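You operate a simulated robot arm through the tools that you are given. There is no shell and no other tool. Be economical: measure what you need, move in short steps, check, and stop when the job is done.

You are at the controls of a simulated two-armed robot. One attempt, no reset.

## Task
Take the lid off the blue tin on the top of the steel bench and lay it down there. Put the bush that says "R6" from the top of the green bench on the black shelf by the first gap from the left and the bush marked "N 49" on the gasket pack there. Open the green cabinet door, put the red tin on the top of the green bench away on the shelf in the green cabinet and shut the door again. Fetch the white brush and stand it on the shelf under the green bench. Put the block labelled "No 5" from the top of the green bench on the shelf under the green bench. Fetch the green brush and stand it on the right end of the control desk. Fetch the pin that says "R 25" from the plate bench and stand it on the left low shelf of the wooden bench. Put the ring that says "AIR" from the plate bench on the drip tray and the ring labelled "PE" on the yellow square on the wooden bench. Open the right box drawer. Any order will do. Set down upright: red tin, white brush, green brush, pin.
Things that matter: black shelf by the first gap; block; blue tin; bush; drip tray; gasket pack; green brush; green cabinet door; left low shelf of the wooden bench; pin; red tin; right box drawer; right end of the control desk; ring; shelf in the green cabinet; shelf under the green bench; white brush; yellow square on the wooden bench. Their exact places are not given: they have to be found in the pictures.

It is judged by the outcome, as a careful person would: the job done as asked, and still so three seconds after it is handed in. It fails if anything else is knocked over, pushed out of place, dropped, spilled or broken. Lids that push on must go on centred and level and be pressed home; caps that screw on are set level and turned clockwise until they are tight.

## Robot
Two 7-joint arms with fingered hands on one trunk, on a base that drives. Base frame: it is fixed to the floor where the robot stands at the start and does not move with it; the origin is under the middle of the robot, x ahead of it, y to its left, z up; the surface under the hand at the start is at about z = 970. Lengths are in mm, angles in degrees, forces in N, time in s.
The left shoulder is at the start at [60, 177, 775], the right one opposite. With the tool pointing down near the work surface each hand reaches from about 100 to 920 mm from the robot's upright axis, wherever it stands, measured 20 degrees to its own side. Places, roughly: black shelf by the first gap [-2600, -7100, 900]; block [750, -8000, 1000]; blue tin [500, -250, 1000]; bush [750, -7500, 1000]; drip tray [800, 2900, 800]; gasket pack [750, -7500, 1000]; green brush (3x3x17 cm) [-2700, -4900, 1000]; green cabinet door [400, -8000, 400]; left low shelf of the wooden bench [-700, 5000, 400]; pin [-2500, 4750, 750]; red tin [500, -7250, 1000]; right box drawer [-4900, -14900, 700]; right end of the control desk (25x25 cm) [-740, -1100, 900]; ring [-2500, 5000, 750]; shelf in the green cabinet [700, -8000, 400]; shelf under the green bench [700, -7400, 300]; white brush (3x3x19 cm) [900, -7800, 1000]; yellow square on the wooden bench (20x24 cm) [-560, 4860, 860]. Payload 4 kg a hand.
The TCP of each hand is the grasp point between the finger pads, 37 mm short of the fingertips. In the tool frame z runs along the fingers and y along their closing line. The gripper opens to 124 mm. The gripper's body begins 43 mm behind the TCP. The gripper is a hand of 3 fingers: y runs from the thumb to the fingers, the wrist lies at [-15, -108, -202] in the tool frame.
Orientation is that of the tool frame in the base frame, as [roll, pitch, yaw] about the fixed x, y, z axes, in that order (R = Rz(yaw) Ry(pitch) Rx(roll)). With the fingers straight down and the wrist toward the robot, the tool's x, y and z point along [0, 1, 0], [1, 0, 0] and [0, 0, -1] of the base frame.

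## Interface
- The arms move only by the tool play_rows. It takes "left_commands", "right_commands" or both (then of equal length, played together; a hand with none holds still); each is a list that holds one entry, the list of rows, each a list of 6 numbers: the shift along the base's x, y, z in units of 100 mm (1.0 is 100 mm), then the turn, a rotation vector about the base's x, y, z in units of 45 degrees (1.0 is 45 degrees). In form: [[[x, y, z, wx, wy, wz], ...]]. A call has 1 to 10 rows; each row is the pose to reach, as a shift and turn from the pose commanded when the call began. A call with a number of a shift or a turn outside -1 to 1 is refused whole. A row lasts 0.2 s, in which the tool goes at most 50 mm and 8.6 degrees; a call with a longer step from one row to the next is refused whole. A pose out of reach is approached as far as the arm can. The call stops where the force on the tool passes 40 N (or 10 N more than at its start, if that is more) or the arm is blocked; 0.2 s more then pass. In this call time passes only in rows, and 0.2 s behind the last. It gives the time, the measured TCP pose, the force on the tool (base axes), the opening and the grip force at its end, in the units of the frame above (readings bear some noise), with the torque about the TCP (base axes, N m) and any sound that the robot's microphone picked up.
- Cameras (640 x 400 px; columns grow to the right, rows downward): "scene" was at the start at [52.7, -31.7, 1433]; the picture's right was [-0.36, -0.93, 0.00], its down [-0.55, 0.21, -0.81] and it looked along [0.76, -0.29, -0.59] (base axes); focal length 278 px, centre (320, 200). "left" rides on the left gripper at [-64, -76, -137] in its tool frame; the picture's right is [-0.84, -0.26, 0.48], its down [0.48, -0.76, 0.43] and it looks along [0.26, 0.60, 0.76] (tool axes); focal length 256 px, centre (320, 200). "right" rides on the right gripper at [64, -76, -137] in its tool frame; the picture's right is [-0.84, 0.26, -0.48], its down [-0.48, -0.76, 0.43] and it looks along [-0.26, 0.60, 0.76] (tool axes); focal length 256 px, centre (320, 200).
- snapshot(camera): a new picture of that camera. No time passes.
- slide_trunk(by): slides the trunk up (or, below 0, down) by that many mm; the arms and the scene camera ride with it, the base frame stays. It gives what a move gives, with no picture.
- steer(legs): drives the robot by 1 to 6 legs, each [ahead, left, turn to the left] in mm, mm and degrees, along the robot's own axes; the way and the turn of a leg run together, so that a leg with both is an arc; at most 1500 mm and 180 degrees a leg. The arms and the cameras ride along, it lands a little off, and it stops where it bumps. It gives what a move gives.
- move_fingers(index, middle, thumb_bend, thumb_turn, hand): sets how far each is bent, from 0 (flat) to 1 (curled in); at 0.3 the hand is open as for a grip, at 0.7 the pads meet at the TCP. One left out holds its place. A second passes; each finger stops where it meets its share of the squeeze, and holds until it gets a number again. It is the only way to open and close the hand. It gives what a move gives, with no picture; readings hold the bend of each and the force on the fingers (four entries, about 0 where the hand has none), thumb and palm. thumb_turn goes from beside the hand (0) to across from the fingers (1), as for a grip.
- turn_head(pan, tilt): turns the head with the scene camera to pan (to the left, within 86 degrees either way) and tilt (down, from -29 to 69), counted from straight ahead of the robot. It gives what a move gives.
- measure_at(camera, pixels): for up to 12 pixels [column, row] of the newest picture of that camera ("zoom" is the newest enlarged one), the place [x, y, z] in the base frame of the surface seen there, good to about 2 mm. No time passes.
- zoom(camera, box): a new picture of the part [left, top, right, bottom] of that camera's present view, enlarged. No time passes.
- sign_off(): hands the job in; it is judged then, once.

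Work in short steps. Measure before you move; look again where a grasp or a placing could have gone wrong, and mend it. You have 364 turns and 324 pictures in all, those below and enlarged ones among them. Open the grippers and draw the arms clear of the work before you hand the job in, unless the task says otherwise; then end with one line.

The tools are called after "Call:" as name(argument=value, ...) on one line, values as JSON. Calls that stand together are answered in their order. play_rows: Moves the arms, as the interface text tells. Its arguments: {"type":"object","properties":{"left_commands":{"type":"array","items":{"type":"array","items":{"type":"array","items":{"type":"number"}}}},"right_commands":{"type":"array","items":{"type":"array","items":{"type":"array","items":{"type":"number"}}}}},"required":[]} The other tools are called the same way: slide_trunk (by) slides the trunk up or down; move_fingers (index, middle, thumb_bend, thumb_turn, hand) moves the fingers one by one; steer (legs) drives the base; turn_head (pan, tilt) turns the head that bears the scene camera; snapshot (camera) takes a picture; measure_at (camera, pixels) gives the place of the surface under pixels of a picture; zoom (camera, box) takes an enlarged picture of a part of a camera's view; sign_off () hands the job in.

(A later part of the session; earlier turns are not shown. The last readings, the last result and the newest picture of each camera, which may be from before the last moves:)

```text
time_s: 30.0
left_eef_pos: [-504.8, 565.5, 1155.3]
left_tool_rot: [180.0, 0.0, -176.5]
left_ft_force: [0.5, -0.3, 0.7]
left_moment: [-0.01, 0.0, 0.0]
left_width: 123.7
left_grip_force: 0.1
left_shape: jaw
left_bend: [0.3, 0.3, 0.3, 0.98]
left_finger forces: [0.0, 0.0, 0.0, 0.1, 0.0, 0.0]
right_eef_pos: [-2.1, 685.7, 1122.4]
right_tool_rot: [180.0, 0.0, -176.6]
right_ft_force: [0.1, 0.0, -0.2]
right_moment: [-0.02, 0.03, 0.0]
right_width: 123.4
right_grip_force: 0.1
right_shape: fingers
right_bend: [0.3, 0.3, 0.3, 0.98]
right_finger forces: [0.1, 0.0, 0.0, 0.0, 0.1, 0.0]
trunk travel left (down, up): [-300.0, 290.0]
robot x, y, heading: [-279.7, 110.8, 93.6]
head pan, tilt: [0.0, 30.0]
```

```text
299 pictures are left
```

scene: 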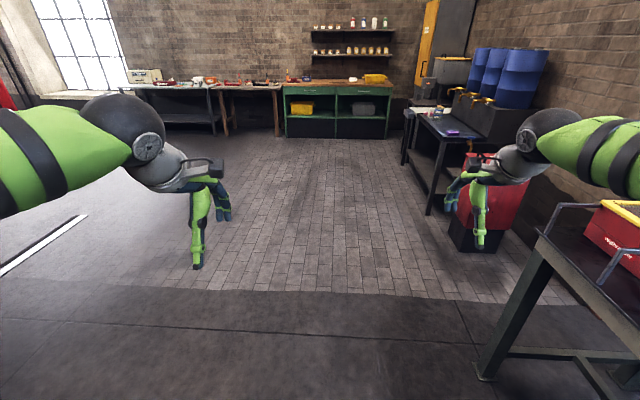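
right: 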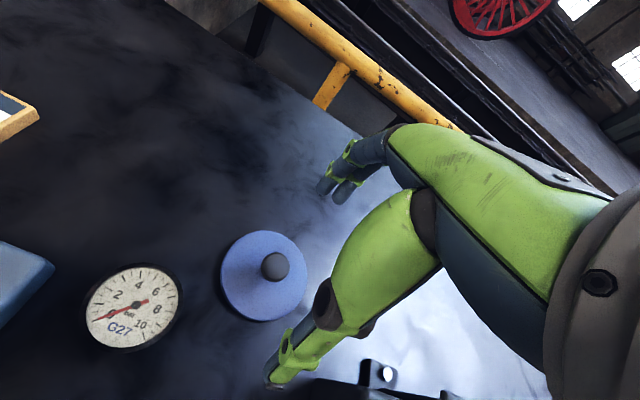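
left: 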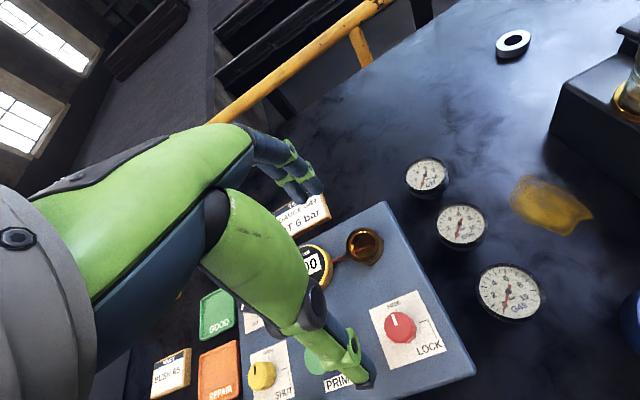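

Blocked after 110 mm and turned slightly. I look to the left side for the obstacle.

Call:
turn_head(pan=80, tilt=40)

Call:
snapshot(camera="scene")

Call:
turn_head(pan=-70, tilt=50)

Call:
snapshot(camera="scene")

```text
time_s: 31.5
left_eef_pos: [-504.4, 564.9, 1156.3]
left_tool_rot: [-179.9, 0.0, -176.5]
left_ft_force: [0.1, 0.0, -0.2]
left_moment: [0.01, -0.01, 0.02]
left_width: 123.8
left_grip_force: 0.1
left_shape: jaw
left_bend: [0.3, 0.3, 0.3, 0.98]
left_finger forces: [0.0, 0.0, 0.1, 0.0, 0.1, 0.0]
right_eef_pos: [-2.8, 684.0, 1122.7]
right_tool_rot: [-180.0, 0.1, -176.6]
right_ft_force: [0.2, -0.4, 1.3]
right_moment: [0.05, 0.01, 0.01]
right_width: 122.9
right_grip_force: 0.1
right_shape: fingers
right_bend: [0.3, 0.3, 0.3, 0.98]
right_finger forces: [0.1, 0.0, 0.0, 0.0, 0.0, 0.1]
trunk travel left (down, up): [-300.0, 290.0]
robot x, y, heading: [-283.2, 112.9, 93.3]
head pan, tilt: [80.0, 40.0]
```

```text
298 pictures are left
```

scene: 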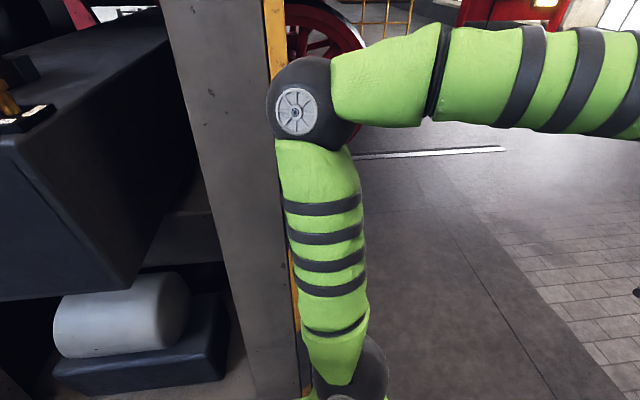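

```text
time_s: 33.9
left_eef_pos: [-504.8, 564.5, 1157.3]
left_tool_rot: [-179.9, 0.1, -176.5]
left_ft_force: [0.2, 0.2, 0.5]
left_moment: [-0.01, -0.01, 0.03]
left_width: 123.7
left_grip_force: 0.0
left_shape: jaw
left_bend: [0.3, 0.3, 0.3, 0.98]
left_finger forces: [0.0, 0.0, 0.0, 0.0, 0.0, 0.1]
right_eef_pos: [-3.0, 684.4, 1122.5]
right_tool_rot: [179.9, 0.0, -176.6]
right_ft_force: [0.1, -0.7, -0.1]
right_moment: [-0.01, 0.03, 0.02]
right_width: 123.4
right_grip_force: 0.0
right_shape: fingers
right_bend: [0.3, 0.3, 0.3, 0.98]
right_finger forces: [0.1, 0.0, 0.0, 0.0, 0.0, 0.0]
trunk travel left (down, up): [-300.0, 290.0]
robot x, y, heading: [-278.2, 112.6, 93.7]
head pan, tilt: [-70.0, 50.0]
```

```text
297 pictures are left
```

scene: 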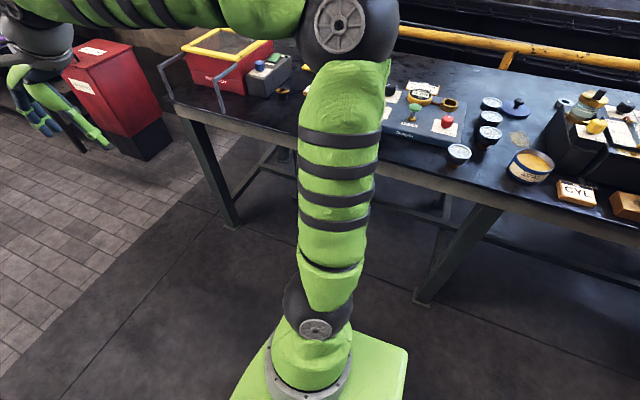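

A pillar stands right by the left shoulder. I sidestep right, go straight past it, then go diagonally.

Call:
steer(legs=[[0, -130, -3], [1200, 0, 0], [1300, 700, 0], [1000, 1000, 0], [300, 400, 0]])

Call:
turn_head(pan=0, tilt=35)

Call:
snapshot(camera="scene")

```text
time_s: 57.0
left_eef_pos: [-2391.8, 4447.4, 1156.2]
left_tool_rot: [-180.0, -0.1, 177.5]
left_ft_force: [0.3, 0.4, 0.2]
left_moment: [-0.01, 0.0, 0.0]
left_width: 123.8
left_grip_force: 0.1
left_shape: jaw
left_bend: [0.3, 0.3, 0.3, 0.98]
left_finger forces: [0.0, 0.1, 0.0, 0.0, 0.0, 0.1]
right_eef_pos: [-1878.7, 4514.6, 1122.8]
right_tool_rot: [-180.0, 0.0, 177.4]
right_ft_force: [0.6, 0.4, 0.6]
right_moment: [0.0, 0.03, -0.03]
right_width: 123.4
right_grip_force: 0.0
right_shape: fingers
right_bend: [0.3, 0.3, 0.3, 0.98]
right_finger forces: [0.1, 0.0, 0.1, 0.0, 0.0, 0.0]
trunk travel left (down, up): [-300.0, 290.0]
robot x, y, heading: [-2214.3, 3971.9, 87.5]
head pan, tilt: [-70.0, 50.0]
```

```text
time_s: 58.4
left_eef_pos: [-2390.5, 4446.6, 1155.0]
left_tool_rot: [-179.9, 0.0, 177.5]
left_ft_force: [0.0, 0.1, 0.1]
left_moment: [0.0, -0.02, 0.01]
left_width: 123.5
left_grip_force: 0.0
left_shape: jaw
left_bend: [0.3, 0.3, 0.3, 0.98]
left_finger forces: [0.1, 0.0, 0.2, 0.0, 0.0, 0.0]
right_eef_pos: [-1878.1, 4514.3, 1121.8]
right_tool_rot: [-179.9, 0.0, 177.5]
right_ft_force: [-0.2, -0.5, 0.5]
right_moment: [-0.03, 0.0, 0.0]
right_width: 123.2
right_grip_force: 0.0
right_shape: fingers
right_bend: [0.3, 0.3, 0.3, 0.98]
right_finger forces: [0.0, 0.0, 0.0, 0.1, 0.0, 0.0]
trunk travel left (down, up): [-300.0, 290.0]
robot x, y, heading: [-2217.7, 3972.9, 87.2]
head pan, tilt: [0.0, 35.0]
```

```text
296 pictures are left
```

scene: 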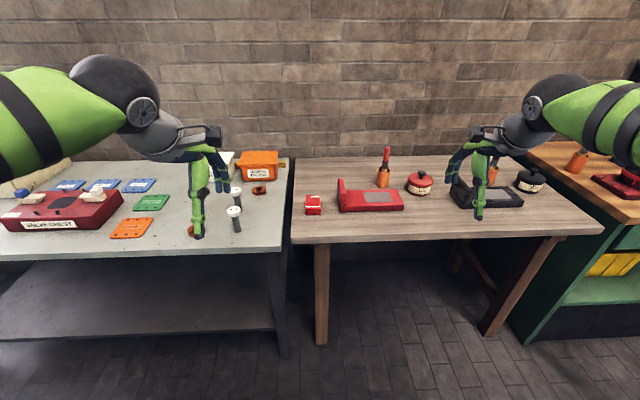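

The plate bench is to the left; pins seem to stand at (235,200). I shift 250 mm left with heading correction and look.

Call:
steer(legs=[[0, 280, 2.5]])

Call:
turn_head(pan=5, tilt=45)

Call:
snapshot(camera="scene")

Call:
snapshot(camera="left")

```text
time_s: 60.4
left_eef_pos: [-2691.9, 4444.1, 1156.8]
left_tool_rot: [180.0, 0.0, -180.0]
left_ft_force: [-0.3, -0.5, -0.2]
left_moment: [-0.01, 0.02, 0.01]
left_width: 123.8
left_grip_force: 0.0
left_shape: jaw
left_bend: [0.3, 0.3, 0.3, 0.98]
left_finger forces: [0.0, 0.1, 0.1, 0.1, 0.0, 0.0]
right_eef_pos: [-2182.7, 4535.1, 1123.7]
right_tool_rot: [-179.9, -0.1, 179.9]
right_ft_force: [-0.4, 0.3, 0.6]
right_moment: [0.01, 0.03, 0.01]
right_width: 123.2
right_grip_force: 0.2
right_shape: fingers
right_bend: [0.3, 0.3, 0.3, 0.98]
right_finger forces: [0.0, 0.0, 0.0, 0.0, 0.0, 0.0]
trunk travel left (down, up): [-300.0, 290.0]
robot x, y, heading: [-2494.6, 3976.4, 90.3]
head pan, tilt: [0.0, 35.0]
```

```text
time_s: 61.1
left_eef_pos: [-2692.3, 4443.8, 1156.4]
left_tool_rot: [-179.9, 0.1, -180.0]
left_ft_force: [-0.2, 0.8, -0.4]
left_moment: [-0.03, 0.03, -0.01]
left_width: 123.9
left_grip_force: 0.1
left_shape: jaw
left_bend: [0.3, 0.3, 0.3, 0.98]
left_finger forces: [0.0, 0.0, 0.0, 0.0, 0.0, 0.0]
right_eef_pos: [-2183.6, 4534.6, 1122.6]
right_tool_rot: [-180.0, 0.0, -180.0]
right_ft_force: [0.4, 0.7, 0.0]
right_moment: [0.03, 0.03, -0.01]
right_width: 123.0
right_grip_force: 0.0
right_shape: fingers
right_bend: [0.3, 0.3, 0.3, 0.98]
right_finger forces: [0.0, 0.0, 0.0, 0.0, 0.0, 0.0]
trunk travel left (down, up): [-300.0, 290.0]
robot x, y, heading: [-2492.4, 3975.8, 90.2]
head pan, tilt: [5.0, 45.0]
```

```text
295 pictures are left
```

scene: 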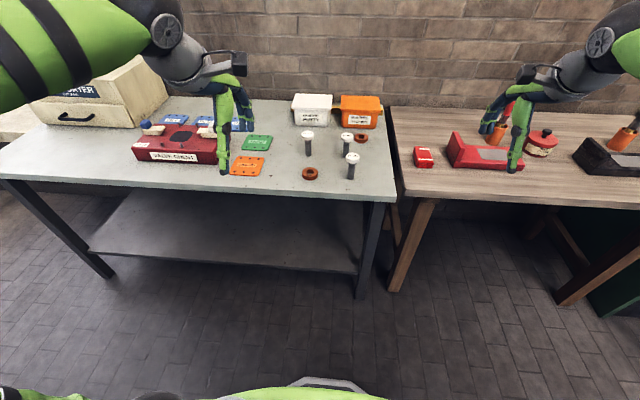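

```text
294 pictures are left
```

left: 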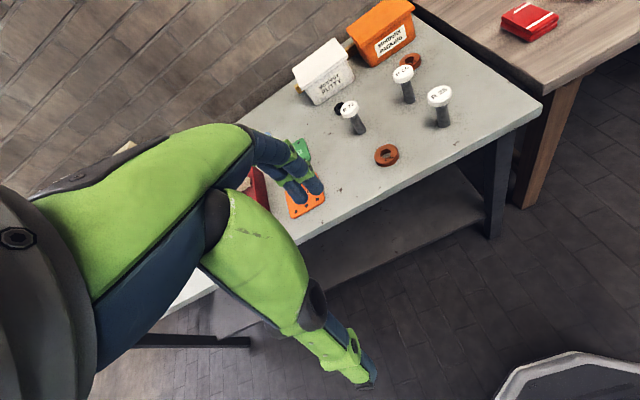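

Three white-headed pins and two brown rings are visible. I zoom and measure them.

Call:
zoom(camera="scene", box=[280, 85, 400, 205])

Call:
zoom(camera="left", box=[300, 20, 500, 180])

Call:
measure_at(camera="left", pixels=[[348, 106], [403, 72], [439, 93], [387, 155], [410, 58], [370, 175], [441, 122], [409, 100], [361, 132], [339, 108], [490, 120], [470, 150]])

```text
3.33 times, centred on (340, 145) of scene
```

zoom: 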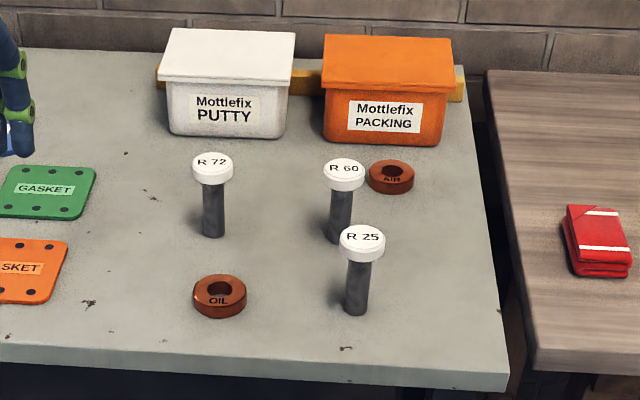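

```text
2.50 times, centred on (400, 100) of left
```

zoom: 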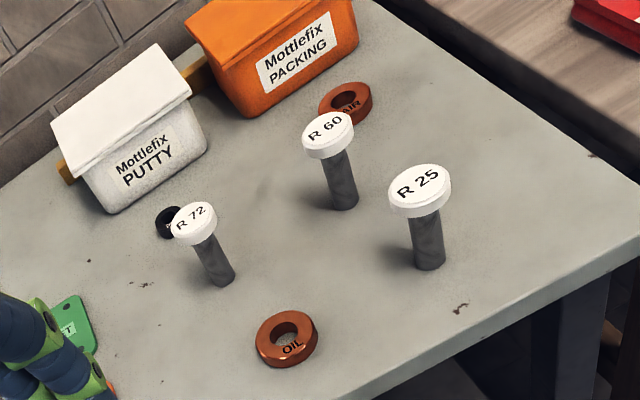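

```text
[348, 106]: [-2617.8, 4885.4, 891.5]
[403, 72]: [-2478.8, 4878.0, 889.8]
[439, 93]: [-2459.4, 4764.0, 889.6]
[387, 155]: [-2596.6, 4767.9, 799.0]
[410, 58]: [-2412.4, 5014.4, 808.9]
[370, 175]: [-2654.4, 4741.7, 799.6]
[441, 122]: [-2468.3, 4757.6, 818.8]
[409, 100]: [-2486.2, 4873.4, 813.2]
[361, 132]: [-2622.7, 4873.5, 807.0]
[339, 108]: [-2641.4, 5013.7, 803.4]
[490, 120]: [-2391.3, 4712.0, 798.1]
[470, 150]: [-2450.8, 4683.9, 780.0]
```

Bench top z≈798. "R 25" pin at (-2459,4764); AIR ring at (-2412,5014); a black ring near (-2641,5014) may be PE. I drive ahead 230 mm to reach them and look again.

Call:
steer(legs=[[230, 0, 0]])

Call:
turn_head(pan=0, tilt=50)

Call:
snapshot(camera="scene")

Call:
snapshot(camera="left")

Call:
snapshot(camera="right")

```text
time_s: 62.8
left_eef_pos: [-2691.3, 4676.8, 1156.1]
left_tool_rot: [-179.9, 0.0, -179.8]
left_ft_force: [0.2, 0.3, 0.5]
left_moment: [0.01, 0.03, 0.0]
left_width: 123.6
left_grip_force: 0.0
left_shape: jaw
left_bend: [0.3, 0.3, 0.3, 0.98]
left_finger forces: [0.0, 0.0, 0.0, 0.0, 0.0, 0.0]
right_eef_pos: [-2183.5, 4765.8, 1122.6]
right_tool_rot: [179.9, 0.0, -179.8]
right_ft_force: [0.0, -0.4, 0.3]
right_moment: [0.0, -0.02, -0.04]
right_width: 123.3
right_grip_force: 0.0
right_shape: fingers
right_bend: [0.3, 0.3, 0.3, 0.98]
right_finger forces: [0.0, 0.0, 0.1, 0.1, 0.0, 0.1]
trunk travel left (down, up): [-300.0, 290.0]
robot x, y, heading: [-2496.0, 4210.6, 90.2]
head pan, tilt: [5.0, 45.0]
```

```text
time_s: 63.5
left_eef_pos: [-2692.6, 4676.4, 1155.1]
left_tool_rot: [-179.9, 0.0, -179.8]
left_ft_force: [0.0, 0.1, 0.4]
left_moment: [0.02, -0.02, 0.0]
left_width: 123.5
left_grip_force: 0.1
left_shape: jaw
left_bend: [0.3, 0.3, 0.3, 0.98]
left_finger forces: [0.0, 0.1, 0.0, 0.0, 0.0, 0.0]
right_eef_pos: [-2183.4, 4765.1, 1122.5]
right_tool_rot: [180.0, -0.1, 180.0]
right_ft_force: [-0.2, 1.3, 0.1]
right_moment: [-0.03, -0.02, 0.01]
right_width: 123.4
right_grip_force: 0.0
right_shape: fingers
right_bend: [0.3, 0.3, 0.3, 0.98]
right_finger forces: [0.0, 0.1, 0.0, 0.0, 0.0, 0.0]
trunk travel left (down, up): [-300.0, 290.0]
robot x, y, heading: [-2492.3, 4208.5, 90.2]
head pan, tilt: [0.0, 50.0]
```

```text
291 pictures are left
```

scene: 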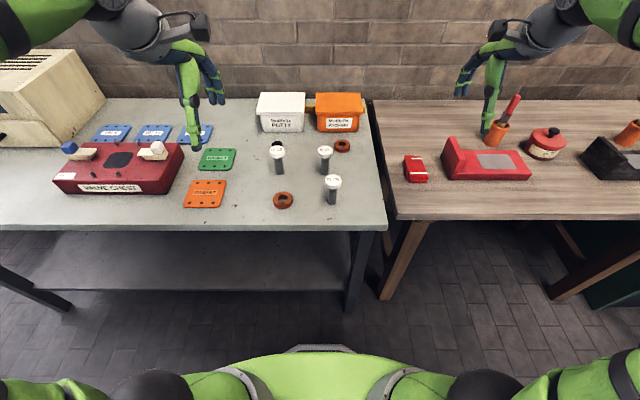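

```text
290 pictures are left
```

left: 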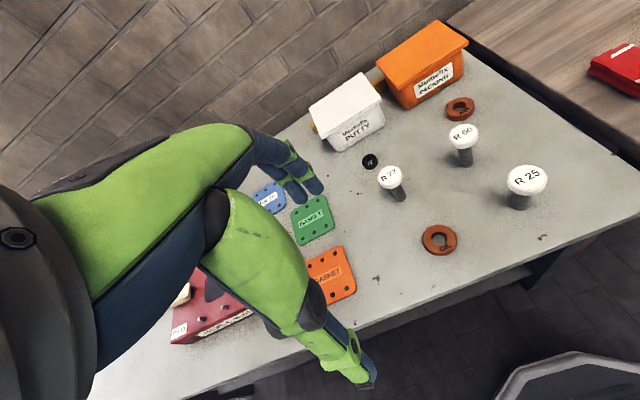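

```text
289 pictures are left
```

right: 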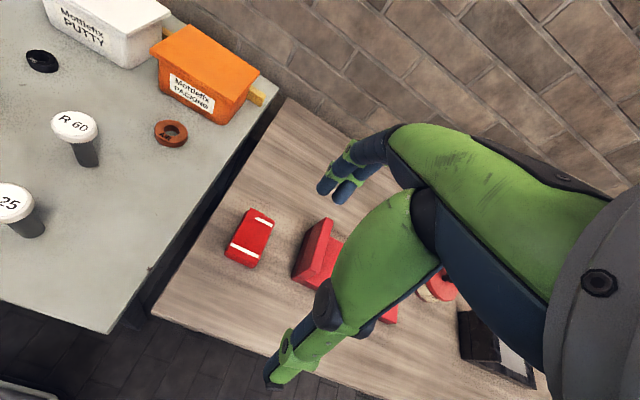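

The black ring lies behind R 72. I zoom on it and measure rings and pins.

Call:
zoom(camera="left", box=[340, 80, 560, 260])

Call:
measure_at(camera="zoom", pixels=[[86, 233], [70, 215], [105, 247], [350, 78], [375, 65], [320, 95], [290, 465], [540, 280], [150, 275], [350, 175]])

Call:
measure_at(camera="right", pixels=[[42, 52], [42, 60], [30, 62], [58, 66], [165, 125], [180, 140], [158, 138], [172, 130], [14, 200], [36, 230], [75, 125]])

```text
2.22 times, centred on (450, 170) of left
```

zoom: 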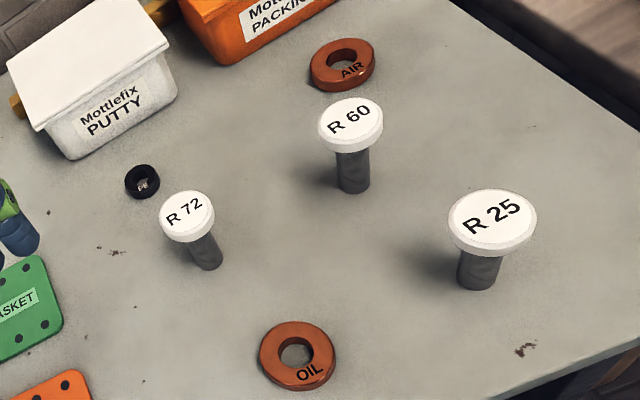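

```text
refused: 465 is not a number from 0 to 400
```

```text
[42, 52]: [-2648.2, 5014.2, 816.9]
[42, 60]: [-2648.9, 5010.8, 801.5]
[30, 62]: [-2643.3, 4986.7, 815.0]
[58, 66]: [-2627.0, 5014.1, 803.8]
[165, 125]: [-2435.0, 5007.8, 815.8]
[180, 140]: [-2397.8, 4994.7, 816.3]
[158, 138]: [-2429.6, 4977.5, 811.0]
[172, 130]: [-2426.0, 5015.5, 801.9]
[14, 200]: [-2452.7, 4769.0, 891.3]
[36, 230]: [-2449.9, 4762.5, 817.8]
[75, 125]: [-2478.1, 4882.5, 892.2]
```

Rings are ~18 mm high. I check the label on the black ring and measure more finely.

Call:
zoom(camera="right", box=[0, 30, 100, 92])

Call:
measure_at(camera="left", pixels=[[370, 162], [362, 160], [370, 154], [378, 158], [374, 167], [460, 105], [449, 110], [472, 105], [460, 98], [460, 119], [459, 107]])

```text
6.40 times, centred on (50, 61) of right
```

zoom: 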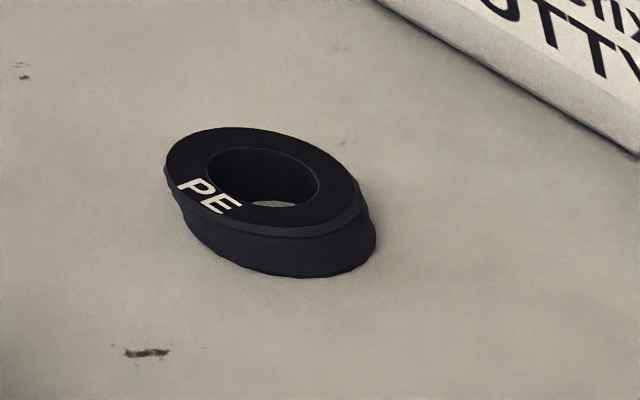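

```text
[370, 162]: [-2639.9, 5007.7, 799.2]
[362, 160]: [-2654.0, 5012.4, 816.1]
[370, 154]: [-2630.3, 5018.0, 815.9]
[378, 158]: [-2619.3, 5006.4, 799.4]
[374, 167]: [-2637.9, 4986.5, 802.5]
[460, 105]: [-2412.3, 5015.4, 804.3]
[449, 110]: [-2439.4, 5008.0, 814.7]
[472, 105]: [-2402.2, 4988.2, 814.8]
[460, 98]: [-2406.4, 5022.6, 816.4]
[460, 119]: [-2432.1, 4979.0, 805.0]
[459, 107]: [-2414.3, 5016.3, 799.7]
```

It is PE. Fine measurement of its rim in the zoom.

Call:
measure_at(camera="zoom", pixels=[[172, 170], [352, 190], [262, 132], [262, 228], [200, 140], [330, 222], [270, 262]])

Call:
zoom(camera="right", box=[120, 95, 220, 160])

Call:
measure_at(camera="scene", pixels=[[332, 182], [332, 200], [277, 152], [324, 152], [281, 122], [338, 120], [282, 200]])

```text
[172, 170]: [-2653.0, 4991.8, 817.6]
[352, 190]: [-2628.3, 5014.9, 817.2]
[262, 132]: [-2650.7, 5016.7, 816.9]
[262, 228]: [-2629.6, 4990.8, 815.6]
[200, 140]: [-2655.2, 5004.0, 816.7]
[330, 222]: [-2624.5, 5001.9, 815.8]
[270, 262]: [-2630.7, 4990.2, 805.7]
```

```text
6.15 times, centred on (170, 128) of right
```

zoom: 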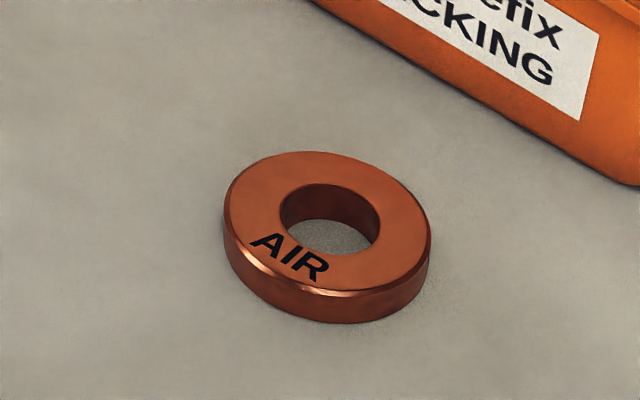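

```text
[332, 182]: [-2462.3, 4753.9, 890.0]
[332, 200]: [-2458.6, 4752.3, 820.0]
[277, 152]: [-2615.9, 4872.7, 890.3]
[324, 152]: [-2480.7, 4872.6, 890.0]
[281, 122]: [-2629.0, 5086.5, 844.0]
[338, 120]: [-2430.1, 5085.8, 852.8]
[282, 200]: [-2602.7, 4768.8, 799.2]
```

PE centre ≈(-2640,5004), ⌀≈33, top 817. I move the left hand over it while turning the right hand step by step toward a horizontal forward grasp (for the pin, so it can go on the low shelf upright).

Call:
play_rows(left_commands=[[[0.05, 0.2, 0, 0, 0, 0], [0.1, 0.4, -0.1, 0, 0, 0], [0.15, 0.6, -0.2, 0, 0, 0], [0.2, 0.8, -0.3, 0, 0, 0], [0.25, 1.0, -0.4, 0, 0, 0]]], right_commands=[[[-0.08, -0.2, 0, 0.1026, -0.1026, 0.1026], [-0.16, -0.4, 0, 0.2052, -0.2052, 0.2052], [-0.24, -0.6, 0, 0.3079, -0.3079, 0.3079], [-0.32, -0.8, 0, 0.4105, -0.4105, 0.4105], [-0.4, -1.0, 0, 0.5132, -0.5132, 0.5132]]])

Call:
play_rows(left_commands=[[[0.05, 0.2, 0, 0, 0, 0], [0.1, 0.4, -0.1, 0, 0, 0], [0.15, 0.6, -0.2, 0, 0, 0], [0.2, 0.8, -0.3, 0, 0, 0], [0.25, 1.0, -0.4, 0, 0, 0]]], right_commands=[[[-0.08, -0.2, 0, 0.1026, -0.1026, 0.1026], [-0.16, -0.4, 0, 0.2052, -0.2052, 0.2052], [-0.24, -0.6, 0, 0.3079, -0.3079, 0.3079], [-0.32, -0.8, 0, 0.4105, -0.4105, 0.4105], [-0.4, -1.0, 0, 0.5132, -0.5132, 0.5132]]])

Call:
snapshot(camera="scene")

```text
time_s: 64.7
left_eef_pos: [-2666.8, 4774.7, 1115.9]
left_tool_rot: [179.9, 0.0, -179.9]
left_ft_force: [-0.5, -0.7, 0.1]
left_moment: [0.03, 0.0, 0.04]
left_width: 123.8
left_grip_force: 0.1
left_shape: jaw
left_bend: [0.3, 0.3, 0.3, 0.98]
left_finger forces: [0.0, 0.0, 0.0, 0.1, 0.1, 0.1]
right_eef_pos: [-2221.8, 4666.7, 1122.6]
right_tool_rot: [160.8, 26.8, -160.7]
right_ft_force: [-0.1, 0.6, -0.8]
right_moment: [0.02, 0.02, -0.01]
right_width: 123.4
right_grip_force: 0.1
right_shape: fingers
right_bend: [0.3, 0.3, 0.3, 0.98]
right_finger forces: [0.0, 0.0, 0.0, 0.1, 0.1, 0.1]
trunk travel left (down, up): [-300.0, 290.0]
robot x, y, heading: [-2497.7, 4212.8, 90.3]
head pan, tilt: [0.0, 50.0]
```

```text
time_s: 65.9
left_eef_pos: [-2641.2, 4876.9, 1075.8]
left_tool_rot: [-180.0, 0.0, -180.0]
left_ft_force: [-0.2, 0.3, -0.2]
left_moment: [-0.02, -0.02, 0.01]
left_width: 123.8
left_grip_force: 0.0
left_shape: jaw
left_bend: [0.3, 0.3, 0.3, 0.98]
left_finger forces: [0.0, 0.0, 0.0, 0.1, 0.0, 0.0]
right_eef_pos: [-2260.3, 4573.8, 1144.8]
right_tool_rot: [147.3, 57.7, -146.4]
right_ft_force: [-1.0, -0.1, 0.4]
right_moment: [0.02, 0.01, 0.03]
right_width: 123.5
right_grip_force: 0.1
right_shape: fingers
right_bend: [0.3, 0.3, 0.3, 0.98]
right_finger forces: [0.0, 0.0, 0.1, 0.0, 0.1, 0.0]
right hand out of reach, approached as far as the arm can: row 5
trunk travel left (down, up): [-300.0, 290.0]
robot x, y, heading: [-2493.9, 4210.0, 89.9]
head pan, tilt: [0.0, 50.0]
```

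```text
285 pictures are left
```

scene: 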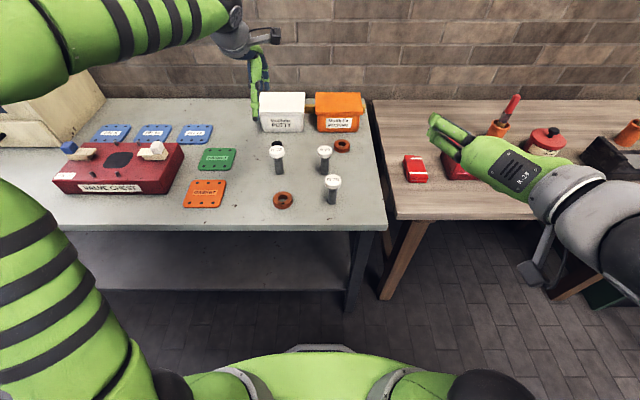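

Right arm hits a limit close in; I finish the turn while extending and lowering it, and keep moving the left hand toward PE.

Call:
play_rows(left_commands=[[[0, 0.2, -0.1, 0, 0, 0], [0, 0.4, -0.2, 0, 0, 0], [0, 0.6, -0.3, 0, 0, 0], [0, 0.9, -0.4, 0, 0, 0], [0, 1.2, -0.5, 0, 0, 0], [0, 1.27, -0.8, 0, 0, 0]]], right_commands=[[[-0.05, 0.1, -0.3, 0, 0, 0], [-0.1, 0.15, -0.6, 0.1026, -0.1026, 0.1026], [-0.15, 0.2, -0.8, 0.2052, -0.2052, 0.2052], [-0.2, 0.2, -0.9, 0.3079, -0.3079, 0.3079], [-0.3, 0.2, -1.0, 0.4105, -0.4105, 0.4105], [-0.3, 0.2, -1.0, 0.5132, -0.5132, 0.5132]]])

Call:
snapshot(camera="scene")

```text
refused: 1.2 is not a number from -1 to 1
```

```text
284 pictures are left
```

scene: 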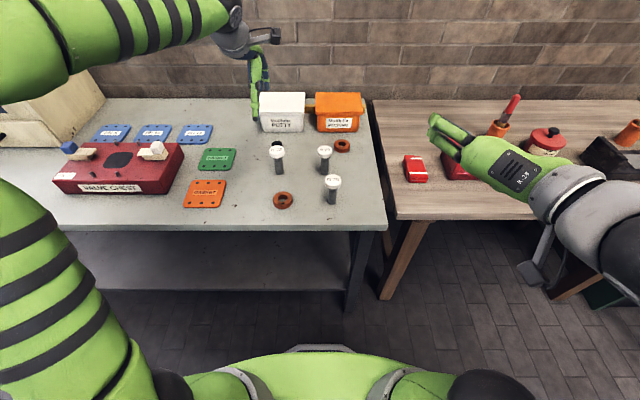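

Kept within ±1 now; same motion.

Call:
play_rows(left_commands=[[[0, 0.2, -0.1, 0, 0, 0], [0, 0.4, -0.2, 0, 0, 0], [0, 0.6, -0.3, 0, 0, 0], [0, 0.8, -0.4, 0, 0, 0], [0, 1.0, -0.4, 0, 0, 0], [0, 1.0, -0.4, 0, 0, 0]]], right_commands=[[[-0.05, 0.1, -0.3, 0, 0, 0], [-0.1, 0.15, -0.6, 0.1026, -0.1026, 0.1026], [-0.15, 0.2, -0.8, 0.2052, -0.2052, 0.2052], [-0.2, 0.2, -0.9, 0.3079, -0.3079, 0.3079], [-0.3, 0.2, -1.0, 0.4105, -0.4105, 0.4105], [-0.3, 0.2, -1.0, 0.5132, -0.5132, 0.5132]]])

Call:
snapshot(camera="scene")

Call:
snapshot(camera="left")

```text
time_s: 67.3
left_eef_pos: [-2641.9, 4977.8, 1035.7]
left_tool_rot: [-179.9, 0.0, -179.8]
left_ft_force: [0.2, -0.6, -0.4]
left_moment: [-0.01, -0.01, -0.02]
left_width: 123.8
left_grip_force: 0.1
left_shape: jaw
left_bend: [0.3, 0.3, 0.3, 0.98]
left_finger forces: [0.0, 0.0, 0.0, 0.0, 0.1, 0.0]
right_eef_pos: [-2243.6, 4652.9, 1120.6]
right_tool_rot: [-82.1, 89.7, 8.2]
right_ft_force: [-0.4, 0.0, -1.3]
right_moment: [0.02, -0.02, -0.03]
right_width: 123.2
right_grip_force: 0.0
right_shape: fingers
right_bend: [0.3, 0.3, 0.3, 0.98]
right_finger forces: [0.0, 0.0, 0.0, 0.0, 0.0, 0.1]
right hand out of reach, approached as far as the arm can: row 1, 2, 3, 4, 5, 6
trunk travel left (down, up): [-300.0, 290.0]
robot x, y, heading: [-2489.1, 4206.4, 90.0]
head pan, tilt: [0.0, 50.0]
```

```text
283 pictures are left
```

scene: 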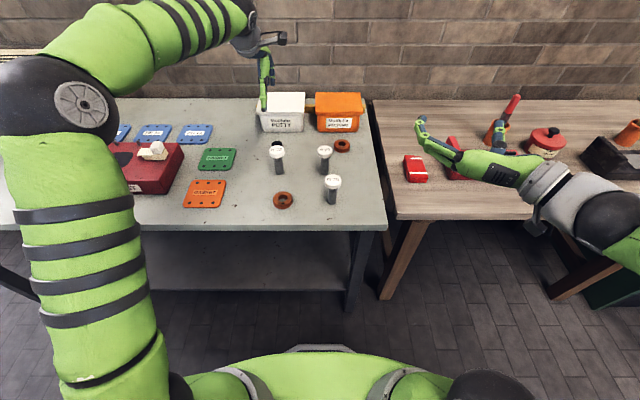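

```text
282 pictures are left
```

left: 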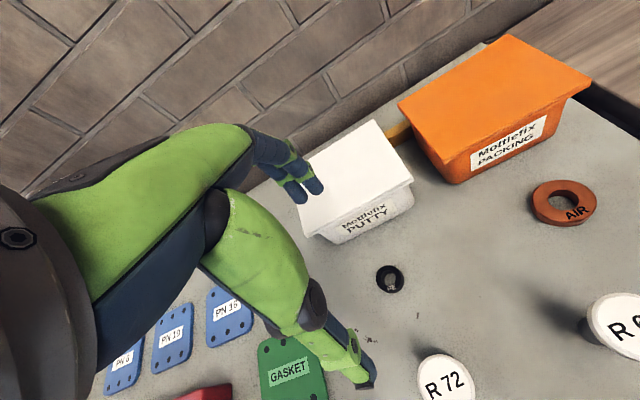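

Left hand is near PE (389,278 in left view). I set the left fingers to half-open and measure the putty box edge for clearance.

Call:
move_fingers(hand="left", index=0.5, middle=0.5, thumb_bend=0.5)

Call:
measure_at(camera="left", pixels=[[410, 180], [320, 225], [370, 205], [350, 235], [400, 210], [389, 278], [389, 265], [389, 292]])

Call:
play_rows(right_commands=[[[-0.3, 0.3, 0, 0, 0, 0], [-0.6, 0.6, 0, 0, 0, 0]]], left_commands=[[[0, 0.25, -0.3, 0, 0, 0], [0, 0.25, -0.6, 0, 0, 0]]])

Call:
snapshot(camera="left")

```text
time_s: 68.3
left_eef_pos: [-2641.6, 4976.6, 1035.7]
left_tool_rot: [-180.0, 0.0, -179.8]
left_ft_force: [-0.2, -0.1, -0.1]
left_moment: [-0.01, -0.02, 0.0]
left_width: 62.4
left_grip_force: 0.0
left_shape: fingers
left_bend: [0.5, 0.5, 0.5, 0.98]
left_finger forces: [0.0, 0.1, 0.1, 0.1, 0.0, 0.0]
right_eef_pos: [-2244.2, 4652.9, 1120.0]
right_tool_rot: [-136.0, 89.8, -45.9]
right_ft_force: [-0.1, -0.1, -1.1]
right_moment: [-0.02, 0.03, 0.02]
right_width: 123.3
right_grip_force: 0.0
right_shape: fingers
right_bend: [0.3, 0.3, 0.3, 0.98]
right_finger forces: [0.1, 0.0, 0.0, 0.0, 0.0, 0.0]
trunk travel left (down, up): [-300.0, 290.0]
robot x, y, heading: [-2494.7, 4206.0, 90.1]
head pan, tilt: [0.0, 50.0]
```

```text
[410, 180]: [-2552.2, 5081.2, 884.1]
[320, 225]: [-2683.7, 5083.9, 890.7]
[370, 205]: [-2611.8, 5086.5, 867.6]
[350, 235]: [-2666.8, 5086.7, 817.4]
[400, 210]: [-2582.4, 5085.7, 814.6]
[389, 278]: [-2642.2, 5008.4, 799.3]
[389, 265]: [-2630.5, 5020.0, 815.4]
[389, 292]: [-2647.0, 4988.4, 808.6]
```

```text
time_s: 68.9
left_eef_pos: [-2641.5, 5002.2, 975.6]
left_tool_rot: [-179.9, 0.0, -179.8]
left_ft_force: [0.6, 0.3, -0.8]
left_moment: [-0.02, -0.01, -0.01]
left_width: 62.6
left_grip_force: 0.1
left_shape: fingers
left_bend: [0.5, 0.5, 0.5, 0.98]
left_finger forces: [0.0, 0.1, 0.0, 0.0, 0.0, 0.1]
right_eef_pos: [-2307.1, 4713.8, 1115.8]
right_tool_rot: [-147.1, 89.9, -57.3]
right_ft_force: [0.5, 0.2, -0.9]
right_moment: [0.01, 0.0, -0.02]
right_width: 123.5
right_grip_force: 0.0
right_shape: fingers
right_bend: [0.3, 0.3, 0.3, 0.98]
right_finger forces: [0.0, 0.0, 0.1, 0.0, 0.0, 0.1]
trunk travel left (down, up): [-300.0, 290.0]
robot x, y, heading: [-2493.7, 4208.7, 89.9]
head pan, tilt: [0.0, 50.0]
```

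```text
281 pictures are left
```

left: 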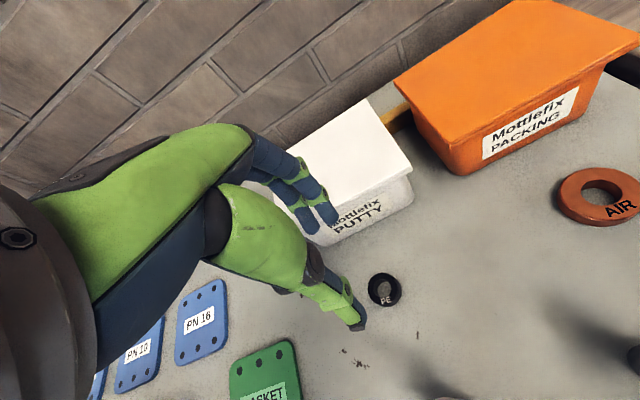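

Clear of the box if I bias 5 mm toward me. Left descends to z≈850; right moves back to y≈4640 and down.

Call:
play_rows(left_commands=[[[0, -0.05, -0.4, 0, 0, 0], [0, -0.05, -0.8, 0, 0, 0], [0, -0.05, -1.0, 0, 0, 0], [0, -0.05, -1.0, 0, 0, 0]]], right_commands=[[[-0.2, -0.25, -0.3, 0, 0, 0], [-0.4, -0.5, -0.6, 0, 0, 0], [-0.6, -0.6, -0.9, 0, 0, 0], [-0.8, -0.7, -1.0, 0, 0, 0]]])

Call:
snapshot(camera="left")

Call:
snapshot(camera="scene")

```text
time_s: 69.9
left_eef_pos: [-2641.7, 4995.0, 876.9]
left_tool_rot: [180.0, -0.1, -179.8]
left_ft_force: [0.8, 0.6, 0.1]
left_moment: [0.0, 0.0, 0.01]
left_width: 62.5
left_grip_force: 0.1
left_shape: fingers
left_bend: [0.5, 0.5, 0.5, 0.98]
left_finger forces: [0.0, 0.0, 0.0, 0.0, 0.0, 0.0]
right_eef_pos: [-2384.8, 4726.7, 1070.2]
right_tool_rot: [-160.6, 89.9, -70.7]
right_ft_force: [0.2, 0.1, 0.1]
right_moment: [-0.04, 0.0, -0.05]
right_width: 123.4
right_grip_force: 0.0
right_shape: fingers
right_bend: [0.3, 0.3, 0.3, 0.98]
right_finger forces: [0.0, 0.0, 0.1, 0.1, 0.0, 0.1]
right hand out of reach, approached as far as the arm can: row 1, 2, 3, 4
trunk travel left (down, up): [-300.0, 290.0]
robot x, y, heading: [-2494.2, 4206.8, 90.3]
head pan, tilt: [0.0, 50.0]
```

```text
280 pictures are left
```

left: 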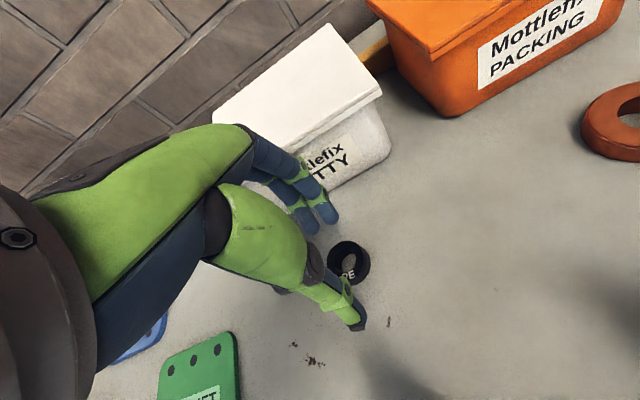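

```text
279 pictures are left
```

scene: 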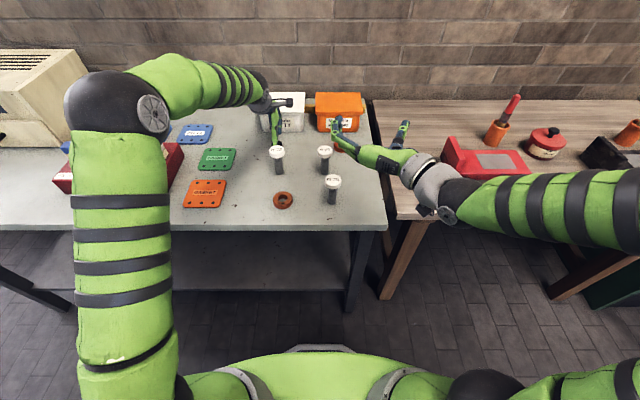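

Left: continue down to z≈838 so the tips nearly reach the bench around PE; the right holds.

Call:
play_rows(left_commands=[[[0, 0.02, -0.2, 0, 0, 0], [0, 0.02, -0.34, 0, 0, 0], [0, 0.02, -0.38, 0, 0, 0]]])

Call:
zoom(camera="left", box=[230, 150, 430, 350])

```text
time_s: 70.7
left_eef_pos: [-2642.3, 4998.9, 841.6]
left_tool_rot: [179.6, 0.2, -179.9]
left_ft_force: [0.9, 0.1, 14.6]
left_moment: [0.55, -0.09, -0.02]
left_width: 61.7
left_grip_force: 7.7
left_shape: fingers
left_bend: [0.5, 0.5, 0.5, 0.98]
left_finger forces: [10.4, 4.2, 0.0, 0.0, 0.5, 0.0]
right_eef_pos: [-2385.3, 4726.7, 1072.1]
right_tool_rot: [-137.0, 89.9, -46.9]
right_ft_force: [0.2, 0.3, 0.2]
right_moment: [0.02, -0.03, -0.02]
right_width: 123.2
right_grip_force: 0.0
right_shape: fingers
right_bend: [0.3, 0.3, 0.3, 0.98]
right_finger forces: [0.1, 0.0, 0.0, 0.1, 0.0, 0.0]
trunk travel left (down, up): [-300.0, 290.0]
robot x, y, heading: [-2494.9, 4210.5, 90.3]
head pan, tilt: [0.0, 50.0]
```

```text
2.00 times, centred on (330, 250) of left
```

zoom: 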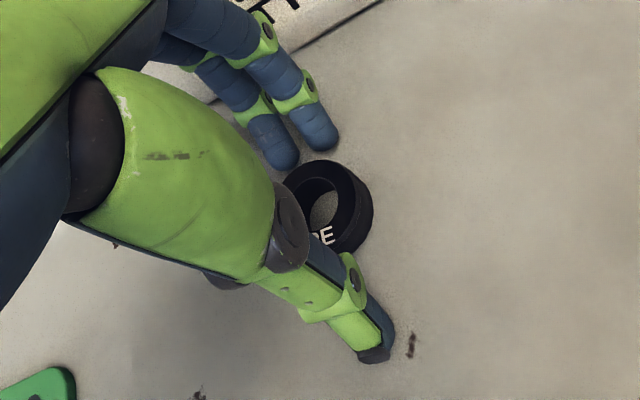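

The fingertips touch the bench just around PE. I lift 3 mm and close the left hand gently.

Call:
play_rows(left_commands=[[[0, 0, 0.05, 0, 0, 0]]])

Call:
move_fingers(hand="left", index=0.7, middle=0.7, thumb_bend=0.7)

Call:
zoom(camera="left", box=[230, 150, 430, 350])

```text
time_s: 71.1
left_eef_pos: [-2642.4, 4997.1, 842.3]
left_tool_rot: [-179.9, 0.0, 180.0]
left_ft_force: [2.0, 0.8, 4.9]
left_moment: [0.26, -0.07, -0.04]
left_width: 62.8
left_grip_force: 2.9
left_shape: fingers
left_bend: [0.5, 0.5, 0.5, 0.98]
left_finger forces: [3.4, 2.2, 0.0, 0.0, 0.0, 0.0]
right_eef_pos: [-2384.8, 4726.6, 1070.9]
right_tool_rot: [-148.7, 89.8, -58.6]
right_ft_force: [-0.4, -0.6, 0.9]
right_moment: [0.02, 0.0, -0.01]
right_width: 123.2
right_grip_force: 0.0
right_shape: fingers
right_bend: [0.3, 0.3, 0.3, 0.98]
right_finger forces: [0.0, 0.0, 0.0, 0.1, 0.0, 0.0]
trunk travel left (down, up): [-300.0, 290.0]
robot x, y, heading: [-2496.4, 4208.2, 90.2]
head pan, tilt: [0.0, 50.0]
```

```text
time_s: 72.1
left_eef_pos: [-2642.8, 4997.8, 841.9]
left_tool_rot: [-179.9, 0.1, -179.9]
left_ft_force: [-1.2, -0.1, 2.2]
left_moment: [0.02, 0.07, 0.02]
left_width: 30.1
left_grip_force: 18.3
left_shape: fingers
left_bend: [0.62, 0.63, 0.63, 0.96]
left_finger forces: [8.8, 9.1, 0.0, 0.0, 18.1, 0.1]
right_eef_pos: [-2384.9, 4726.4, 1071.1]
right_tool_rot: [-114.1, 89.8, -24.1]
right_ft_force: [-0.5, -0.5, 0.6]
right_moment: [0.02, 0.0, 0.02]
right_width: 123.3
right_grip_force: 0.1
right_shape: fingers
right_bend: [0.3, 0.3, 0.3, 0.98]
right_finger forces: [0.0, 0.0, 0.0, 0.0, 0.0, 0.1]
trunk travel left (down, up): [-300.0, 290.0]
robot x, y, heading: [-2491.7, 4206.6, 90.2]
head pan, tilt: [0.0, 50.0]
```

```text
2.00 times, centred on (330, 250) of left
```

zoom: 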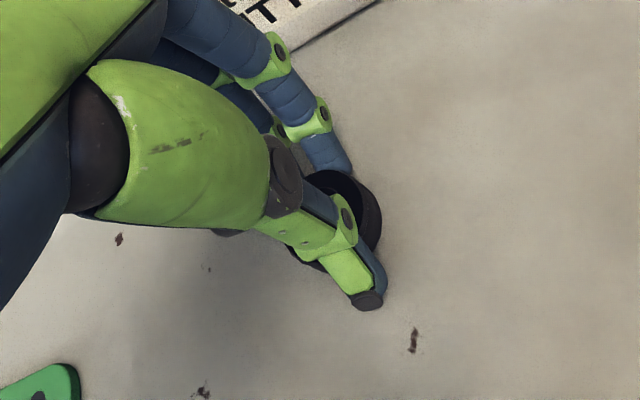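

PE is gripped (30 mm, 18 N). I lift it and pull it back.

Call:
play_rows(left_commands=[[[0, 0, 0.2, 0, 0, 0], [0, 0, 0.6, 0, 0, 0], [0, 0, 1.0, 0, 0, 0]]])

Call:
play_rows(left_commands=[[[0, -0.2, 0.4, 0, 0, 0], [0, -0.6, 0.8, 0, 0, 0], [-0.1, -1.0, 1.0, 0, 0, 0]]])

Call:
snapshot(camera="left")

```text
time_s: 72.9
left_eef_pos: [-2642.7, 4995.5, 943.5]
left_tool_rot: [-179.9, 0.0, -179.9]
left_ft_force: [0.6, 0.7, 0.6]
left_moment: [0.02, 0.01, 0.01]
left_width: 30.1
left_grip_force: 18.0
left_shape: fingers
left_bend: [0.62, 0.64, 0.64, 0.96]
left_finger forces: [9.1, 8.8, 0.1, 0.0, 18.0, 0.1]
right_eef_pos: [-2384.2, 4726.7, 1071.0]
right_tool_rot: [-150.9, 89.8, -60.7]
right_ft_force: [0.1, 0.0, 0.0]
right_moment: [0.0, 0.0, -0.01]
right_width: 123.3
right_grip_force: 0.1
right_shape: fingers
right_bend: [0.3, 0.3, 0.3, 0.98]
right_finger forces: [0.0, 0.0, 0.1, 0.1, 0.1, 0.1]
trunk travel left (down, up): [-300.0, 290.0]
robot x, y, heading: [-2495.5, 4212.1, 90.0]
head pan, tilt: [0.0, 50.0]
```

```text
refused: row 2 steps farther than a row can; nothing moved
```

```text
276 pictures are left
```

left: 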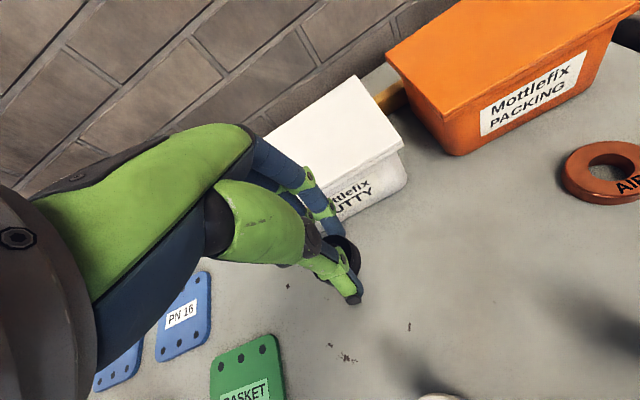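

PE hangs level in the grip. I retract the left hand; for the horizontal pin grasp the robot needs to stand farther back (the right wrist is too near the shoulder), so I will back up.

Call:
play_rows(left_commands=[[[0, -0.2, 0.3, 0, 0, 0], [0, -0.5, 0.6, 0, 0, 0], [-0.1, -0.8, 0.9, 0, 0, 0], [-0.1, -1.0, 1.0, 0, 0, 0]]], right_commands=[[[0, 0, 0, 0, 0, 0], [0, 0, 0, 0, 0, 0], [0, 0, 0, 0, 0, 0], [0, 0, 0, 0, 0, 0]]])

Call:
steer(legs=[[-250, 0, 0]])

Call:
play_rows(left_commands=[[[0, -0.3, 0, 0, 0, 0], [-0.2, -0.6, 0, 0, 0, 0], [-0.4, -0.9, 0, 0, 0, 0]]], right_commands=[[[0, 0, -0.3, 0, 0, 0], [0, 0, -0.6, 0, 0, 0], [0, 0, -0.9, 0, 0, 0]]])

Call:
snapshot(camera="scene")

```text
time_s: 73.9
left_eef_pos: [-2652.0, 4896.2, 1043.6]
left_tool_rot: [180.0, -0.1, -179.9]
left_ft_force: [0.5, -0.4, 0.1]
left_moment: [0.02, 0.01, 0.0]
left_width: 29.6
left_grip_force: 18.3
left_shape: fingers
left_bend: [0.62, 0.64, 0.64, 0.96]
left_finger forces: [9.0, 8.9, 0.0, 0.0, 18.0, 0.1]
right_eef_pos: [-2384.8, 4727.2, 1071.4]
right_tool_rot: [-122.9, 89.8, -32.8]
right_ft_force: [0.1, -0.2, 0.4]
right_moment: [0.02, -0.03, 0.01]
right_width: 123.7
right_grip_force: 0.0
right_shape: fingers
right_bend: [0.3, 0.3, 0.3, 0.98]
right_finger forces: [0.0, 0.0, 0.0, 0.0, 0.0, 0.0]
trunk travel left (down, up): [-300.0, 290.0]
robot x, y, heading: [-2499.3, 4206.7, 90.0]
head pan, tilt: [0.0, 50.0]
```

```text
time_s: 75.7
left_eef_pos: [-2651.1, 4646.3, 1044.0]
left_tool_rot: [-179.9, 0.1, 179.9]
left_ft_force: [0.2, -0.5, 0.1]
left_moment: [0.03, -0.02, -0.04]
left_width: 29.6
left_grip_force: 17.7
left_shape: fingers
left_bend: [0.62, 0.64, 0.64, 0.96]
left_finger forces: [9.0, 8.9, 0.0, 0.0, 18.0, 0.0]
right_eef_pos: [-2384.2, 4477.2, 1071.3]
right_tool_rot: [-117.2, 89.9, -27.2]
right_ft_force: [-0.8, 0.2, -0.1]
right_moment: [-0.02, 0.02, 0.0]
right_width: 123.3
right_grip_force: 0.1
right_shape: fingers
right_bend: [0.3, 0.3, 0.3, 0.98]
right_finger forces: [0.1, 0.0, 0.0, 0.1, 0.0, 0.0]
trunk travel left (down, up): [-300.0, 290.0]
robot x, y, heading: [-2494.8, 3959.7, 90.2]
head pan, tilt: [0.0, 50.0]
```

```text
time_s: 76.5
left_eef_pos: [-2690.3, 4557.2, 1044.5]
left_tool_rot: [180.0, 0.0, 179.9]
left_ft_force: [-0.8, -0.3, 0.2]
left_moment: [0.04, 0.02, -0.04]
left_width: 29.7
left_grip_force: 17.8
left_shape: fingers
left_bend: [0.62, 0.64, 0.64, 0.96]
left_finger forces: [9.0, 9.0, 0.0, 0.1, 17.9, 0.1]
right_eef_pos: [-2384.9, 4509.4, 987.8]
right_tool_rot: [-160.3, 89.7, -70.4]
right_ft_force: [0.8, 0.1, -0.5]
right_moment: [-0.02, 0.0, 0.0]
right_width: 123.3
right_grip_force: 0.1
right_shape: fingers
right_bend: [0.3, 0.3, 0.3, 0.98]
right_finger forces: [0.0, 0.0, 0.0, 0.0, 0.0, 0.1]
right hand out of reach, approached as far as the arm can: row 1, 2, 3
trunk travel left (down, up): [-300.0, 290.0]
robot x, y, heading: [-2494.5, 3957.1, 89.4]
head pan, tilt: [0.0, 50.0]
```

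```text
275 pictures are left
```

scene: 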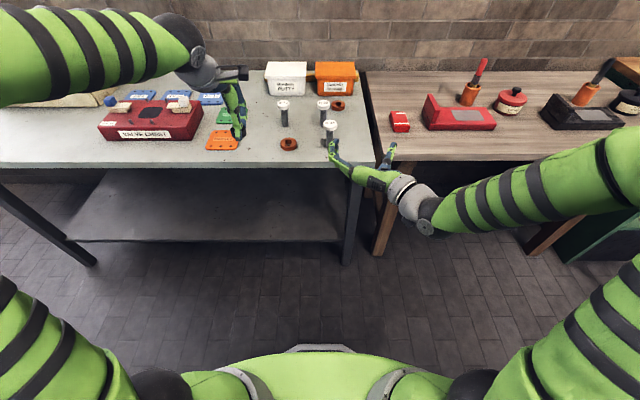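

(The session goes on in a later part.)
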